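You operate a simulated robot arm through the tools that you are given. There is no shell and no other tool. Be economical: measure what you need, move in short steps, check, and stop when the job is done.

Carry out the task below with a simulated robot arm. There is one attempt and no reset: what you move stays moved.

TASK
Take the clothes brush and leave it on the blue plate.

It is judged by the outcome, as a careful person would: the job done as asked, and still so three seconds after it is handed in. It fails if anything else is knocked over, pushed out of place, dropped, spilled or broken.

THE ROBOT
A 7-joint arm with a two-finger parallel gripper, fixed in place. Base frame: the origin is at the foot of the arm, x ahead of it, y to its left, z up; the work surface is at about z = 0. Lengths are in m, angles in rad, forces in N, time in s.
With the tool pointing down near the work surface it reaches from about 0.24 to 0.62 m from the base axis. Its first joint turns from -1.152 to 1.152 rad. Payload 2.6 kg.
Tool frame: the origin (TCP) lies between the finger pads and is the grasp point; the fingertips stand 0.03 m ahead of it; z points along the fingers, y is the line along which they close. The gripper opens to 0.094 m. The fingers are 0.028 m wide and 0.01 m thick; the gripper's body (0.05 by 0.096 m) begins 0.055 m behind the TCP.
Orientation is that of the tool frame in the base frame, as a unit quaternion [w, x, y, z]. With the fingers straight down and closing along the base's y, the tool's x points along the base's -x, its y along +y and its z along -z.

THE INTERFACE
- The arm moves only by the tool apply_moves. Its argument "increments" is a list of rows, each an object of numbers (a shift or turn left out is 0, a gripper value left out holds the last): "dx", "dy", "dz": the shift along the tool's x, y, z in m; "rx", "ry", "rz": the turn, a rotation vector about the tool's x, y, z in rad; "grip": the finger opening in m, from 0 to 0.094. In form: [{"dx": .., "dy": .., "dz": .., "rx": .., "ry": .., "rz": .., "grip": ..}, ...]. A call has 1 to 10 rows; each row shifts and turns the commanded pose from where the row before left it, along the tool's axes as they then stand. A row lasts 0.2 s, in which the tool goes at most 0.05 m and 0.15 rad; a call with a longer step from one row to the next is refused whole, and so is a gripper value outside its range. A pose out of reach is approached as far as the arm can. The call stops where the force on the tool passes 40 N (or 10 N more than at its start, if that is more) or the arm is blocked; 0.2 s more then pass. The fingers move at their own pace (about 0.072 m/s each) and stop on an object; they squeeze with about 20 N. The grip force told is the motor's: it shows also when the fingers shut on nothing. Time passes only in rows, and 0.2 s behind the last, so rows that do not move let the fingers close. It gives the time, the measured TCP pose, the force on the tool (base axes), the opening and the grip force at its end, in the units of the frame above (readings bear some noise).
- Cameras (640 x 400 px; columns grow to the right, rows downward): "scene" is fixed at [0.0166, 0.4195, 0.5682]; the picture's right is [-0.91, -0.42, 0.00], its down [-0.22, 0.49, -0.84] and it looks along [0.35, -0.77, -0.54] (base axes); focal length 354 px, centre (320, 200). "wrist" rides on the gripper at [-0.037, 0, -0.058] in the tool frame; the picture's right is [0.00, -1.00, 0.00], its down [0.97, 0.00, -0.24] and it looks along [0.24, 0.00, 0.97] (tool axes); focal length 218 px, centre (320, 200).
- grab_frame(camera): a new picture of that camera. No time passes.
- probe_pixels(camera, pixels): there is no depth. For up to 12 entries [column, row, z] of the newest picture of that camera ("zoom" is the newest enlarged one), the place [x, y] in the base frame at which the ray of that pixel passes the height z, good to about 0.002 m. No time passes.
- enlarge(camera, box): a new picture of the part [left, top, right, bottom] of that camera's present view, enlarged. No time passes.
- finish_job(): hands the job in; it is judged then, once.

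Work in short steps. Measure before you move; look again where a grasp or a placing could have gone wrong, and mend it. You have 60 turns and 30 pictures in all, those below and enlarged ones among them. Open the gripper and draw the arm clear of the work before you hand the job in, unless the task says otherwise; then end with one line.

The tools are called after "Emit:" as name(argument=value, ...) on one line, values as JSON. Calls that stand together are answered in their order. apply_moves: Moves the arm, as the interface text tells. Its arguments: {"type":"object","properties":{"increments":{"type":"array","items":{"type":"object","properties":{"dx":{"type":"number"},"dy":{"type":"number"},"dz":{"type":"number"},"rx":{"type":"number"},"ry":{"type":"number"},"rz":{"type":"number"},"grip":{"type":"number"}}}}},"required":["increments"]} The other tools are called the same way: grab_frame (camera) takes a picture; probe_pixels (camera, pixels) gives the place at which the rays of pixels pass given heights; enlarge (camera, box) takes an enlarged picture of a part of a camera's view; finish_job () hands the job in.

At the start:

```text
t: 0.0
position: [0.4602, 0.002, 0.2477]
tcp_rot: [0.0, 0.0, 1.0, 0.0]
force: [0.7, 0.8, 0.1]
finger_gap: 0.0942
finger_force: 0.0
```

scene: 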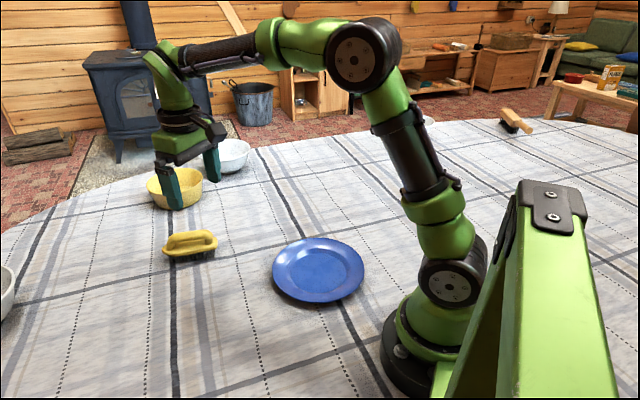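
wrist: 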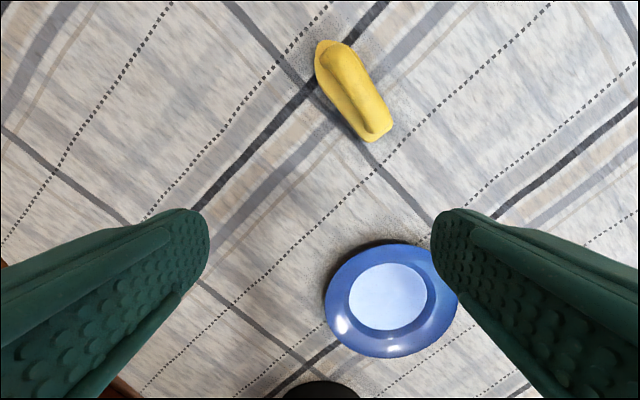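

The yellow item at scene (190,243) and a brush-like item at (515,122) are both candidates, so I enlarge both and measure.

Emit:
enlarge(camera="scene", box=[130, 130, 290, 270])

Emit:
enlarge(camera="scene", box=[460, 80, 580, 155])

Emit:
enlarge(camera="wrist", box=[280, 20, 420, 160])

Emit:
probe_pixels(camera="scene", pixels=[[500, 120, 0.02], [530, 130, 0.0], [163, 250, 0.0], [217, 245, 0.0], [320, 270, 0.01], [515, 115, 0.03], [190, 256, 0]])

Emit:
probe_pixels(camera="wrist", pixels=[[318, 42, 0.02], [385, 135, 0.02], [390, 297, 0.01], [325, 298, 0.02], [458, 298, 0.02], [392, 357, 0.02], [385, 244, 0.02]])

```text
2.86 times, centred on (210, 200) of scene
```

zoom: 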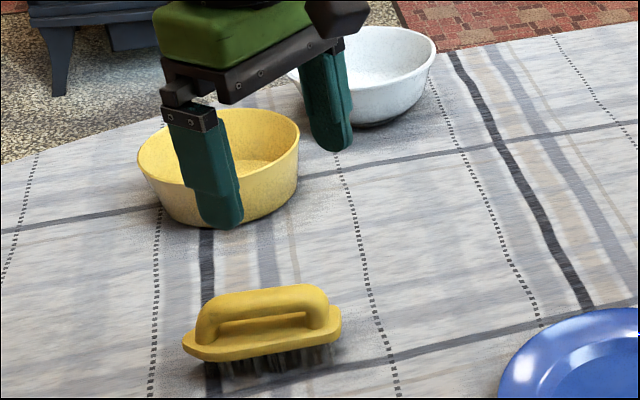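

```text
5.33 times, centred on (520, 118) of scene
```

zoom: 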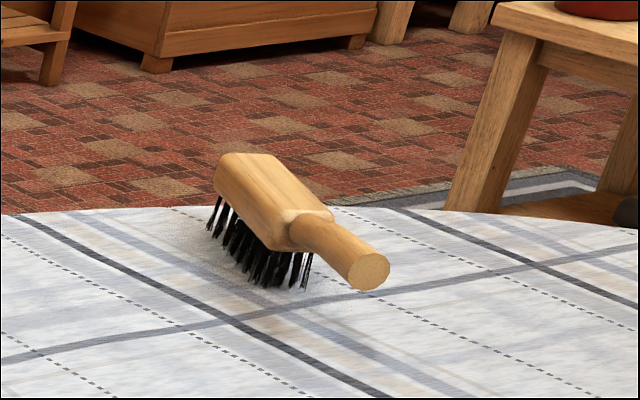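

```text
2.86 times, centred on (350, 90) of wrist
```

zoom: 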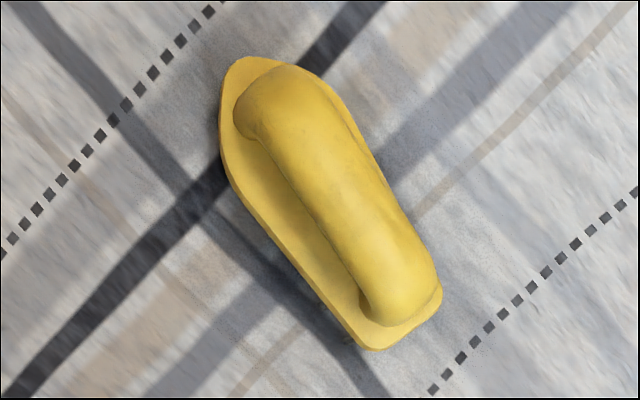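

```text
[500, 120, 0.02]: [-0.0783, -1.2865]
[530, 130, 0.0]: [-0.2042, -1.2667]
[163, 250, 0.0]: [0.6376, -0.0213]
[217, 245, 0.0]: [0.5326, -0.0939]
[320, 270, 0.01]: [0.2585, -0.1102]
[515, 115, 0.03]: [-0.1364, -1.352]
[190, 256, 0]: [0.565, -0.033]
```

```text
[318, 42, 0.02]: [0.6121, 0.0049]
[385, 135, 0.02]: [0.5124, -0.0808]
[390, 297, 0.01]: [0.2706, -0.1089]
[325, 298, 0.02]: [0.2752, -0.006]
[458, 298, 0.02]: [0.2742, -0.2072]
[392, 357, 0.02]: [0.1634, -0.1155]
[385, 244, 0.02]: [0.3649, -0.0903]
```

The yellow handled brush is in reach at about (0.56, -0.04). The wooden one lies at about 1.3 m, far out of reach. Before I choose, I tilt the wrist outward to check for any other brush.

Emit:
apply_moves(increments=[{"dz": -0.04, "ry": -0.15}, {"dz": -0.04, "ry": -0.15}, {"dz": -0.03, "ry": -0.15}, {"ry": -0.15}, {"ry": -0.15}, {}])

Emit:
grab_frame(camera="wrist")

```text
t: 1.4
position: [0.4455, 0.0021, 0.3559]
tcp_rot: [0.367, 0.0, 0.93, 0.001]
force: [0.5, -0.3, -0.1]
finger_gap: 0.094
finger_force: 0.1
```

```text
24 pictures are left
```

wrist: 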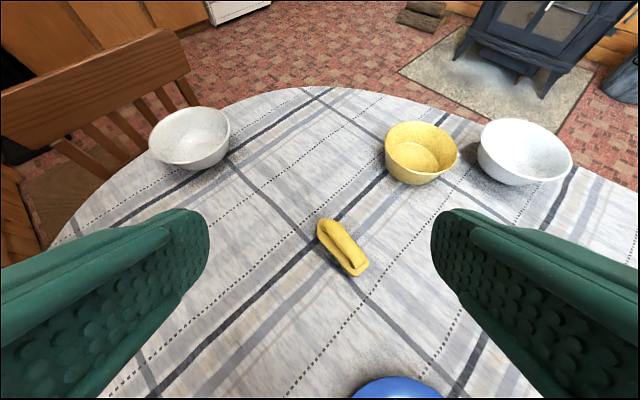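

No other brush is in view, so the yellow handled brush, now at wrist (342,247), is the target. I level the tool and hover over it.

Emit:
apply_moves(increments=[{"ry": 0.15}, {"ry": 0.15}, {"ry": 0.15}, {"ry": 0.15}, {"ry": 0.15}, {"dx": -0.04, "dy": -0.014, "dz": 0.02}, {"dx": -0.04, "dy": -0.014, "dz": 0.02}, {"dx": -0.04, "dy": -0.014, "dz": 0.02}, {"dz": 0.04}, {"dz": 0.04}])

Emit:
grab_frame(camera="wrist")

Emit:
enlarge(camera="scene", box=[140, 210, 240, 270])

```text
t: 3.6
position: [0.5582, -0.0284, 0.2099]
tcp_rot: [0.0, 0.001, 1.0, 0.0]
force: [0.4, 0.1, 0.5]
finger_gap: 0.0939
finger_force: 0.0
out of reach, approached as far as the arm can: row 8
```

```text
23 pictures are left
```

wrist: 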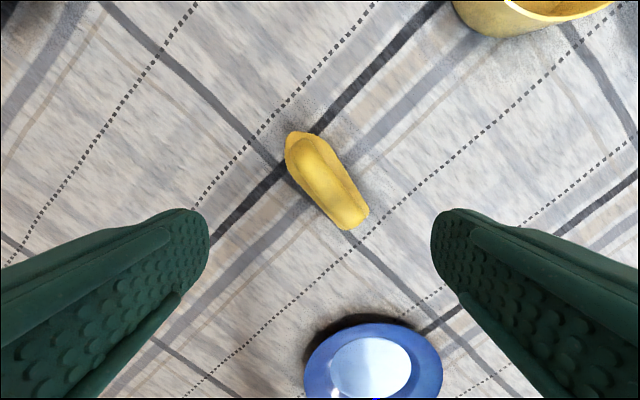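

```text
6.40 times, centred on (190, 240) of scene
```

zoom: 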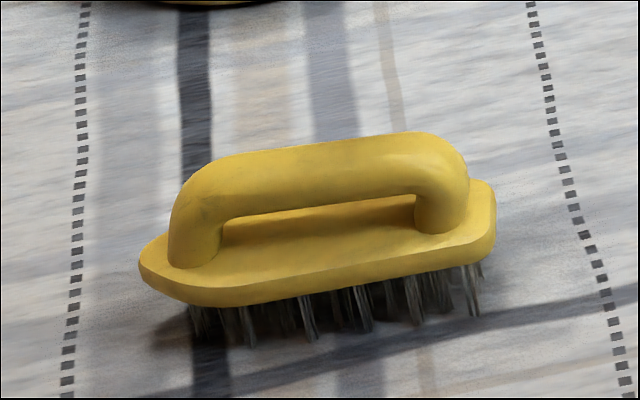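

I measure the brush: handle ends and board ends at several heights, in both views.

Emit:
enlarge(camera="wrist", box=[270, 120, 390, 240])

Emit:
probe_pixels(camera="wrist", pixels=[[303, 148, 0.05], [348, 215, 0.05], [303, 148, 0.07], [348, 215, 0.07], [288, 135, 0.03], [345, 228, 0.03], [367, 213, 0.03]])

Emit:
probe_pixels(camera="scene", pixels=[[190.6, 235, 0.05], [190.6, 235, 0.06], [190.6, 235, 0.07], [179, 262.5, 0.0], [214, 258, 0.0]])

```text
3.33 times, centred on (330, 180) of wrist
```

zoom: 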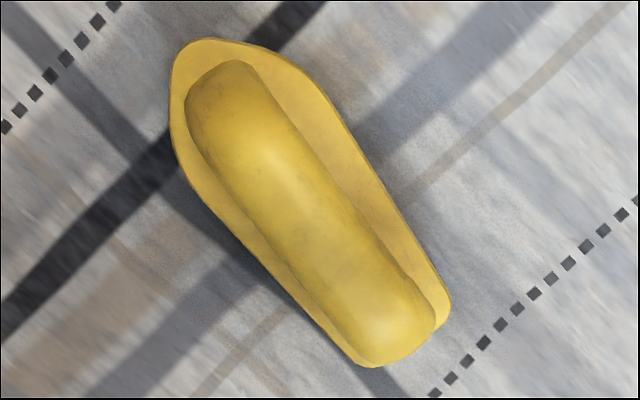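

```text
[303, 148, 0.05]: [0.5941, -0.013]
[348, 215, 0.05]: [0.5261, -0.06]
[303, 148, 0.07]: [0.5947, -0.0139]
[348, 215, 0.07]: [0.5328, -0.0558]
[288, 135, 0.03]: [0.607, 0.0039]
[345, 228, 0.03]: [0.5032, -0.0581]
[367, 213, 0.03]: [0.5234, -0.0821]
```

```text
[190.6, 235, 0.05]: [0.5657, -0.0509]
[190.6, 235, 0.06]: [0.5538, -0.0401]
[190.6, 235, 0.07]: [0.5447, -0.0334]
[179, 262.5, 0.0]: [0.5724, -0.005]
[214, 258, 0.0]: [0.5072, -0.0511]
```

The handle's centre is about (0.557, -0.039), at z about 0.058, with its axis 0.60 rad from base x. I turn the tool -0.60 about its z, come down part way and check.

Emit:
apply_moves(increments=[{"dy": -0.0106, "dx": 0.001, "dz": 0.02}, {"rz": -0.15, "dz": 0.02}, {"rz": -0.15, "dz": 0.02}, {"rz": -0.15, "dz": 0.01}, {"rz": -0.15, "grip": 0.07}, {}, {}])

Emit:
grab_frame(camera="wrist")

```text
t: 5.2
position: [0.5565, -0.0396, 0.1394]
tcp_rot: [0.0, -0.295, 0.955, 0.0]
force: [-0.1, 0.1, 0.0]
finger_gap: 0.0698
finger_force: 0.2
```

```text
20 pictures are left
```

wrist: 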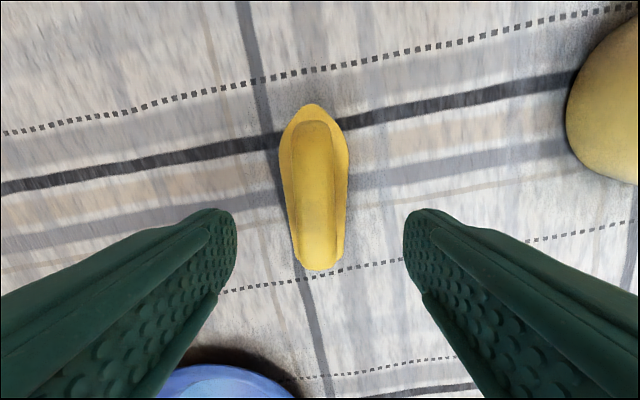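

The tool is aligned, with the handle at columns 311–320. I probe the handle ends at its top height.

Emit:
probe_pixels(camera="wrist", pixels=[[312, 122, 0.058], [319, 268, 0.058], [316, 195, 0.065], [347, 195, 0.035], [287, 195, 0.035]])

```text
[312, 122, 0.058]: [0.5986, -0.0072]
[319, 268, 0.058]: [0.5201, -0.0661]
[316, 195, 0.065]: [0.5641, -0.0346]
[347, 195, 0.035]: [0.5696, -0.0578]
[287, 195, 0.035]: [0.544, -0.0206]
```

The handle's centre is about (0.559, -0.037), and the tool sits nearly over it. I come down to z 0.070, which leaves the tips just above the board.

Emit:
apply_moves(increments=[{"rz": -0.03, "dx": -0.003, "dz": 0.02}, {"dz": 0.02}, {"dz": 0.02}, {"dz": 0.009}, {}])

Emit:
enlarge(camera="scene", box=[130, 190, 250, 270])

```text
t: 6.4
position: [0.5608, -0.0382, 0.0707]
tcp_rot: [0.0, -0.31, 0.951, 0.001]
force: [0.1, 0.1, 0.3]
finger_gap: 0.0699
finger_force: 0.0
```

```text
5.00 times, centred on (190, 230) of scene
```

zoom: 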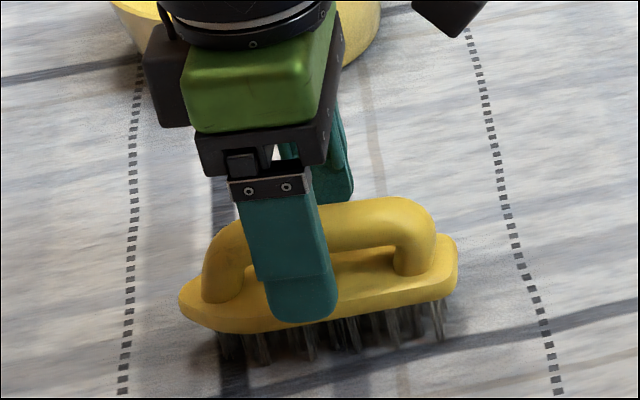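

The fingers straddle the handle and nothing is touched, so I close.

Emit:
apply_moves(increments=[{"grip": 0.0}, {}, {}, {}, {}])

Emit:
enlarge(camera="scene", box=[130, 190, 250, 270])

```text
t: 7.6
position: [0.5598, -0.0385, 0.0703]
tcp_rot: [0.0, -0.31, 0.951, 0.0]
force: [0.0, 0.4, 0.1]
finger_gap: 0.0255
finger_force: 19.6
```

```text
5.00 times, centred on (190, 230) of scene
```

zoom: 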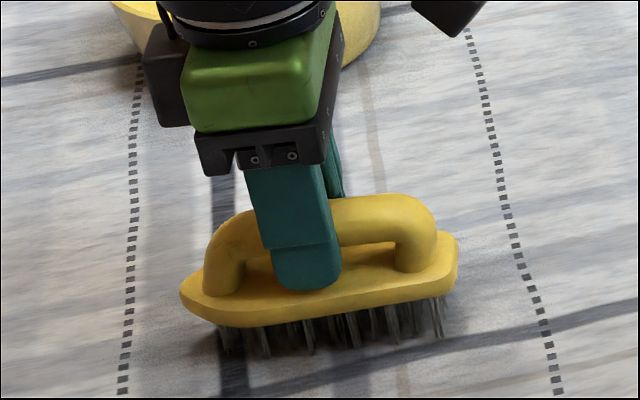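

The fingers hold the handle with a 25.5 mm opening and 19.6 N. I lift 0.09 m and check.

Emit:
apply_moves(increments=[{"dz": -0.01}, {"dz": -0.02}, {"dz": -0.03}, {"dz": -0.03}, {}])

Emit:
grab_frame(camera="scene")

Emit:
grab_frame(camera="wrist")

```text
t: 8.8
position: [0.5594, -0.0382, 0.1603]
tcp_rot: [0.0, -0.31, 0.951, 0.0]
force: [0.4, 0.3, 1.0]
finger_gap: 0.0
finger_force: 19.4
```

```text
17 pictures are left
```

scene: 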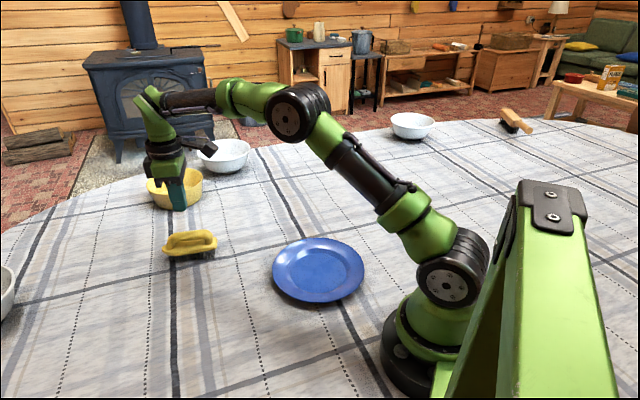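

```text
16 pictures are left
```

wrist: 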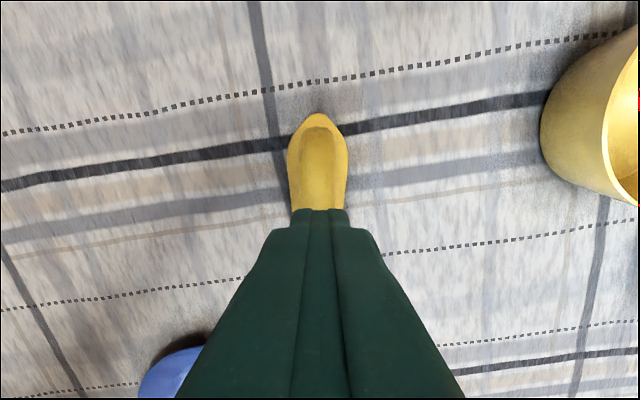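

The brush slipped out: the gap is 0 and it still stands at scene (190,243). I take closer views to fix the true heights before I grip again.

Emit:
apply_moves(increments=[{"grip": 0.07}, {"dx": -0.015}, {}])

Emit:
enlarge(camera="wrist", box=[250, 100, 390, 280])

Emit:
enlarge(camera="scene", box=[150, 220, 230, 270])

```text
t: 9.6
position: [0.5725, -0.028, 0.1601]
tcp_rot: [-0.001, -0.311, 0.951, -0.001]
force: [-0.6, 0.4, 0.1]
finger_gap: 0.0699
finger_force: 0.1
```

```text
2.22 times, centred on (320, 190) of wrist
```

zoom: 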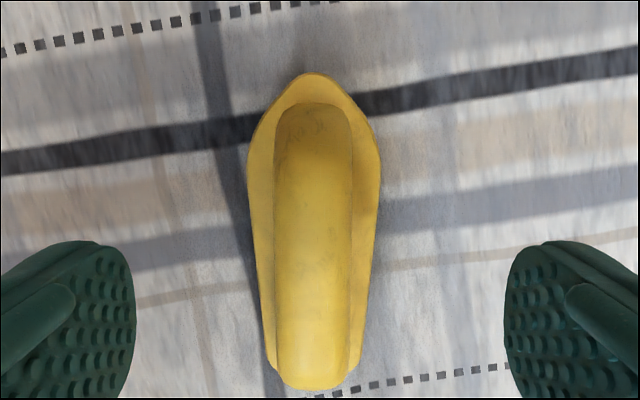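

```text
8.00 times, centred on (190, 245) of scene
```

zoom: 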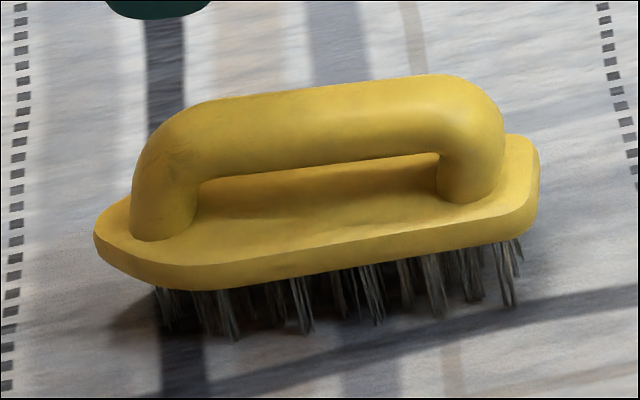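

Emit:
probe_pixels(camera="scene", pixels=[[161.9, 249.75, 0.02], [161.9, 249.75, 0.03], [161.9, 249.75, 0.04], [190, 235.6, 0.04], [190, 235.6, 0.05], [190, 235.6, 0.06], [190, 249.5, 0.02], [190, 249.5, 0.03], [190, 255, 0.02], [190, 255, 0.03]])

Emit:
grab_frame(camera="wrist")

Emit:
probe_pixels(camera="wrist", pixels=[[316.8, 132.3, 0.02], [316.8, 132.3, 0.03], [316.8, 132.3, 0.04], [316.8, 160, 0.05], [316.8, 260, 0.05], [291, 190, 0.03], [346, 190, 0.03], [298, 260, 0.03], [346, 260, 0.03]])

```text
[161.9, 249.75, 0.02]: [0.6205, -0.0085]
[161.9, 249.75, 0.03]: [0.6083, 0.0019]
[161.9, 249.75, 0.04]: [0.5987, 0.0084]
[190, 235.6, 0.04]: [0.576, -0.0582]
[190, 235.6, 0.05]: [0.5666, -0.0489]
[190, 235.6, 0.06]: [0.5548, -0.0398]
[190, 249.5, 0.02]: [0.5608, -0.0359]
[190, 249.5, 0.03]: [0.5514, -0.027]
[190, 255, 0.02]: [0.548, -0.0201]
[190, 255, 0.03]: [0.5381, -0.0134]
```

```text
13 pictures are left
```

wrist: 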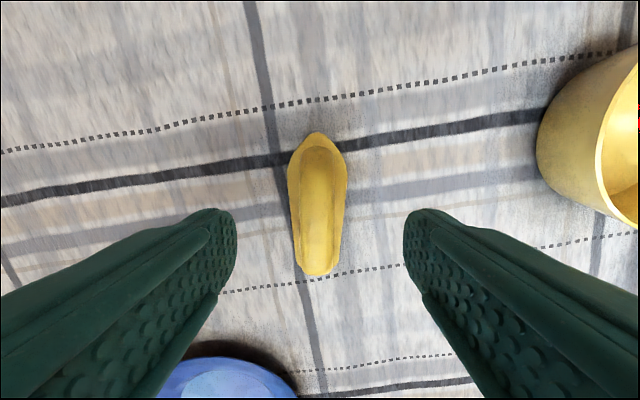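

```text
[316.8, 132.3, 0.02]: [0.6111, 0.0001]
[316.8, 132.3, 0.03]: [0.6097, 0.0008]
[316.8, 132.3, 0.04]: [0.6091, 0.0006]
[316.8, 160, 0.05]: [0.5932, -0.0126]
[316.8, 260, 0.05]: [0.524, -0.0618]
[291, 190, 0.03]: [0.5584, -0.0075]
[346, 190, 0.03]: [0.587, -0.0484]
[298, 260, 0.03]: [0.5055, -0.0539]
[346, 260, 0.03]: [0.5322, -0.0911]
```

The handle axis is at z about 0.060 and the board top at about 0.03. The last grip was 10 mm above the axis, so I grip lower with the pads centred (TCP 0.062), then lift slowly.

Emit:
apply_moves(increments=[{"dx": 0.0137, "dz": 0.02}, {"dz": 0.03}, {"dz": 0.03}, {"dz": 0.012}, {"dz": 0.006}, {"grip": 0.0}, {}, {}, {}, {}])

Emit:
apply_moves(increments=[{"dz": -0.002}, {"dz": -0.003}, {"dz": -0.003}, {}])

```text
t: 11.8
position: [0.5613, -0.0388, 0.0636]
tcp_rot: [0.0, -0.311, 0.95, 0.001]
force: [-0.3, -0.3, 0.2]
finger_gap: 0.0498
finger_force: 19.9
```

```text
t: 12.8
position: [0.5606, -0.036, 0.071]
tcp_rot: [0.0, -0.31, 0.951, 0.001]
force: [-0.4, 0.3, -1.8]
finger_gap: 0.0499
finger_force: 19.6
```

The opening is 0.050 and it feels about 1.8 N of load, so the tips seem to have the board's edges. I look.

Emit:
enlarge(camera="scene", box=[130, 190, 250, 270])

```text
5.00 times, centred on (190, 230) of scene
```

zoom: 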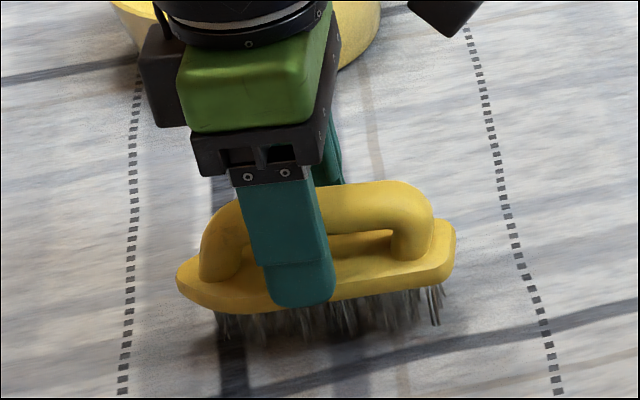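

The board is held and lifted, but only by the tips. I set it back down, open, go 14 mm deeper and grip the board's sides securely.

Emit:
apply_moves(increments=[{"dz": 0.003}, {"dz": 0.004}, {"grip": 0.07}, {}, {"dz": 0.006}, {"dz": 0.009}, {"grip": 0.0}, {}, {}, {}])

Emit:
apply_moves(increments=[{"dz": -0.003}, {"dz": -0.005}, {"dz": -0.01}, {"dz": -0.01}, {"dz": -0.01}, {}])

Emit:
enlarge(camera="scene", box=[130, 180, 250, 260])

```text
t: 15.0
position: [0.5616, -0.0388, 0.0489]
tcp_rot: [0.0, -0.309, 0.951, 0.0]
force: [-0.1, 0.0, 0.7]
finger_gap: 0.0503
finger_force: 19.9
```

```text
t: 16.4
position: [0.561, -0.0386, 0.0874]
tcp_rot: [-0.001, -0.31, 0.951, 0.0]
force: [0.4, -0.5, -0.9]
finger_gap: 0.0505
finger_force: 20.0
```

```text
5.00 times, centred on (190, 220) of scene
```

zoom: 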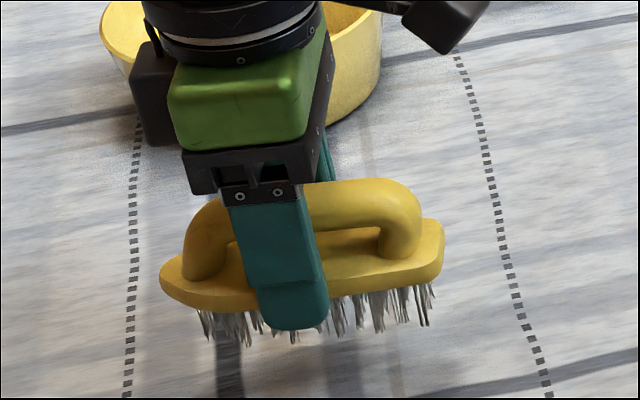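

The brush is held firmly. I raise it to about 0.137 and carry it over the plate centre at about (0.265, -0.108).

Emit:
apply_moves(increments=[{"dz": -0.02}, {"dz": -0.03}, {}])

Emit:
apply_moves(increments=[{"dx": 0.028, "dy": 0.0118}, {"dx": 0.028, "dy": 0.0118}, {"dx": 0.028, "dy": 0.0118}, {"dx": 0.028, "dy": 0.0118}, {"dx": 0.028, "dy": 0.0118}, {"dx": 0.028, "dy": 0.0118}, {"dx": 0.028, "dy": 0.0118}, {"dx": 0.028, "dy": 0.0118}, {"dx": 0.028, "dy": 0.0118}, {"dx": 0.028, "dy": 0.0118}])

Emit:
grab_frame(camera="scene")

Emit:
grab_frame(camera="wrist")

```text
t: 17.2
position: [0.5602, -0.0379, 0.1373]
tcp_rot: [0.0, -0.31, 0.951, 0.0]
force: [0.5, -0.2, -0.9]
finger_gap: 0.0505
finger_force: 20.3
```

```text
t: 19.4
position: [0.2645, -0.1071, 0.1359]
tcp_rot: [0.0, -0.311, 0.951, 0.0]
force: [1.1, 0.9, -1.3]
finger_gap: 0.0508
finger_force: 20.2
```

```text
10 pictures are left
```

scene: 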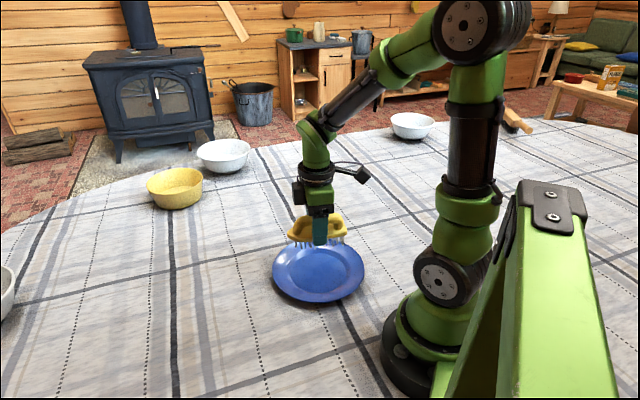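

```text
9 pictures are left
```

wrist: 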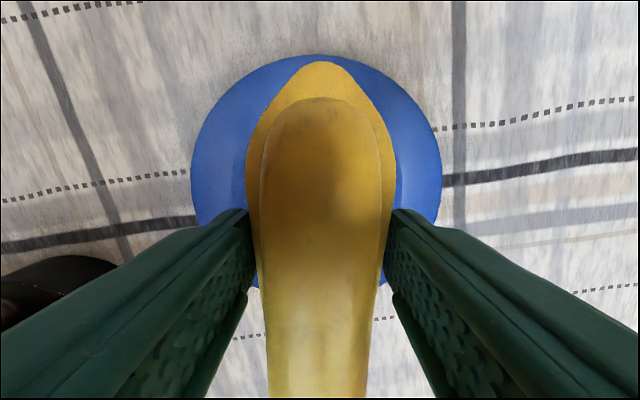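

The plate spans wrist columns 190–442, so the brush is centred sideways. I probe the rim to check the centre.

Emit:
probe_pixels(camera="wrist", pixels=[[190, 172, 0.015], [442, 172, 0.015], [316, 55, 0.015], [258, 287, 0.015], [380, 287, 0.015]])

Emit:
probe_pixels(camera="scene", pixels=[[272, 268, 0.015], [364, 272, 0.015], [318, 301, 0.015], [318, 301, 0.01]])

```text
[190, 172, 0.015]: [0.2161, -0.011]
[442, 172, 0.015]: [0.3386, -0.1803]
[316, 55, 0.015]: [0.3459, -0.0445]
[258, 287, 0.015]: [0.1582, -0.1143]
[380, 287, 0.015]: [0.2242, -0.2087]
```

```text
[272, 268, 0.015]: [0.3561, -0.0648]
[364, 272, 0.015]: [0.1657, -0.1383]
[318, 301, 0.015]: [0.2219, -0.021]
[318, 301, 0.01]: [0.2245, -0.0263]
```

The plate centre comes to about (0.262, -0.106), so the tool is on it. I lower to just above contact and then creep.

Emit:
apply_moves(increments=[{"dz": 0.02}, {"dz": 0.02}, {"dz": 0.015}, {"dz": 0.01}, {}])

Emit:
enlarge(camera="scene", box=[256, 210, 384, 310])

```text
t: 20.6
position: [0.2664, -0.1057, 0.0715]
tcp_rot: [0.0, -0.31, 0.951, 0.0]
force: [-0.6, 0.6, -1.1]
finger_gap: 0.0505
finger_force: 20.0
```

```text
4.00 times, centred on (320, 260) of scene
```

zoom: 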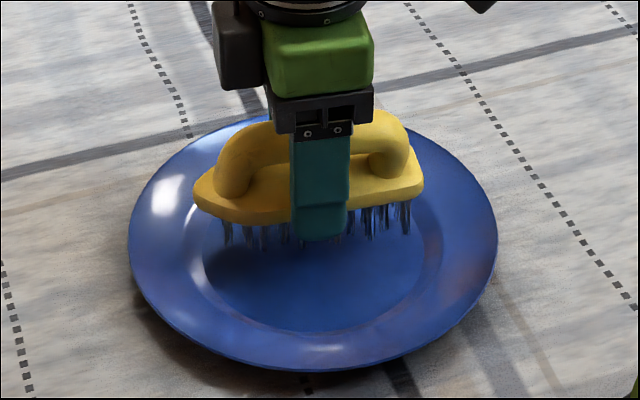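

It is well centred over the well. I creep down in 3 mm steps and watch the force.

Emit:
apply_moves(increments=[{"dz": 0.004}, {"dz": 0.003}, {"dz": 0.003}, {}])

Emit:
apply_moves(increments=[{"dz": 0.002}, {"dz": 0.002}, {}])

```text
t: 21.6
position: [0.266, -0.1067, 0.0627]
tcp_rot: [0.0, -0.309, 0.951, 0.0]
force: [0.6, -0.7, -2.3]
finger_gap: 0.0503
finger_force: 20.6
```

```text
t: 22.4
position: [0.2649, -0.1073, 0.0564]
tcp_rot: [-0.001, -0.31, 0.951, 0.001]
force: [-0.3, -0.1, -1.4]
finger_gap: 0.0506
finger_force: 20.3
```

Emit:
apply_moves(increments=[{"dz": 0.002}, {}])

Emit:
enlarge(camera="scene", box=[256, 210, 384, 310])

```text
t: 23.0
position: [0.2656, -0.1082, 0.0551]
tcp_rot: [-0.001, -0.31, 0.951, 0.0]
force: [0.2, -0.1, -1.1]
finger_gap: 0.0503
finger_force: 19.5
```

```text
4.00 times, centred on (320, 260) of scene
```

zoom: 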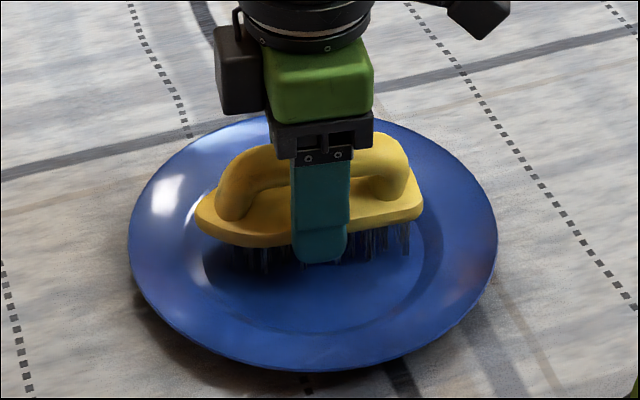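

There is no contact yet, as the load is still about -1.1 N. I continue.

Emit:
apply_moves(increments=[{"dz": 0.0015}, {}])

Emit:
apply_moves(increments=[{"dz": 0.0015}, {}])

```text
t: 23.6
position: [0.2653, -0.1077, 0.054]
tcp_rot: [0.0, -0.31, 0.951, 0.0]
force: [1.2, 0.0, -1.1]
finger_gap: 0.0503
finger_force: 20.1
```

```text
t: 24.2
position: [0.2645, -0.1066, 0.0514]
tcp_rot: [-0.001, -0.31, 0.951, 0.0]
force: [-5.9, 1.4, 16.8]
finger_gap: 0.0504
finger_force: 20.1
```

Contact shows: the upward force is now 16.8 N. I back off 1 mm, open moderately and look.

Emit:
apply_moves(increments=[{"dz": -0.001}, {"grip": 0.066}, {}, {}])

Emit:
enlarge(camera="scene", box=[256, 210, 384, 310])

```text
t: 25.2
position: [0.2649, -0.1065, 0.0519]
tcp_rot: [0.0, -0.31, 0.951, 0.0]
force: [0.2, -0.3, -0.2]
finger_gap: 0.066
finger_force: 0.0
```

```text
4.00 times, centred on (320, 260) of scene
```

zoom: 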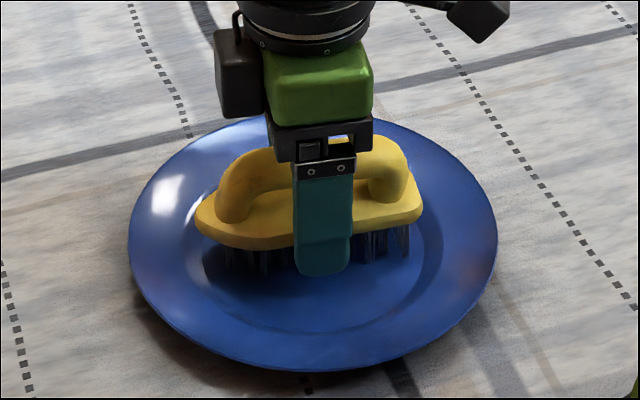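

The brush is released and stands on the plate. I withdraw straight up, then away from the plate.

Emit:
apply_moves(increments=[{"dz": -0.01}, {"dz": -0.03}, {"dz": -0.04}, {"dz": -0.04}, {"dz": -0.03}, {"dx": -0.03, "dy": -0.01}, {"dx": -0.04, "dy": -0.01}, {"dx": -0.04, "dy": -0.01}, {"dx": -0.04, "dy": -0.01}, {}])

Emit:
grab_frame(camera="scene")

Emit:
enlarge(camera="scene", box=[256, 210, 384, 310])

```text
t: 27.4
position: [0.4095, -0.051, 0.203]
tcp_rot: [-0.001, -0.31, 0.951, -0.001]
force: [0.6, -0.4, 0.4]
finger_gap: 0.066
finger_force: 0.1
```

```text
5 pictures are left
```

scene: 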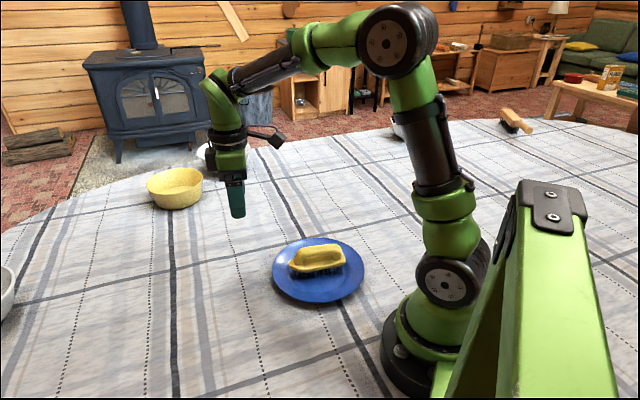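

```text
4.00 times, centred on (320, 260) of scene
```

zoom: 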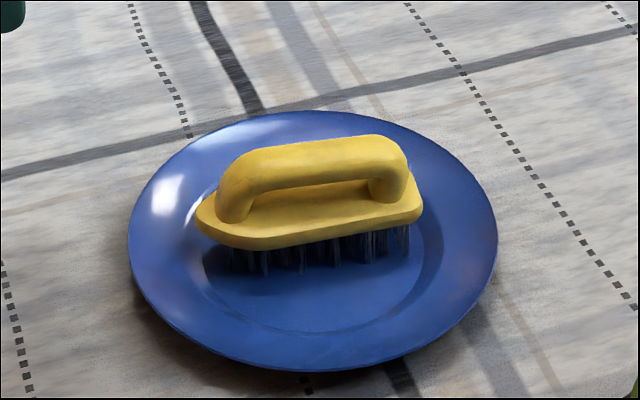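

The brush stands upright on the blue plate, nothing else has moved, and the arm is clear with the gripper open. I hand the job in.

Emit:
finish_job()

```text
The job is handed in.
```

I put the yellow handled brush on the blue plate; I took it to be the clothes brush, as the only other brush I saw (a wooden one, about 1.3 m away) was out of reach.
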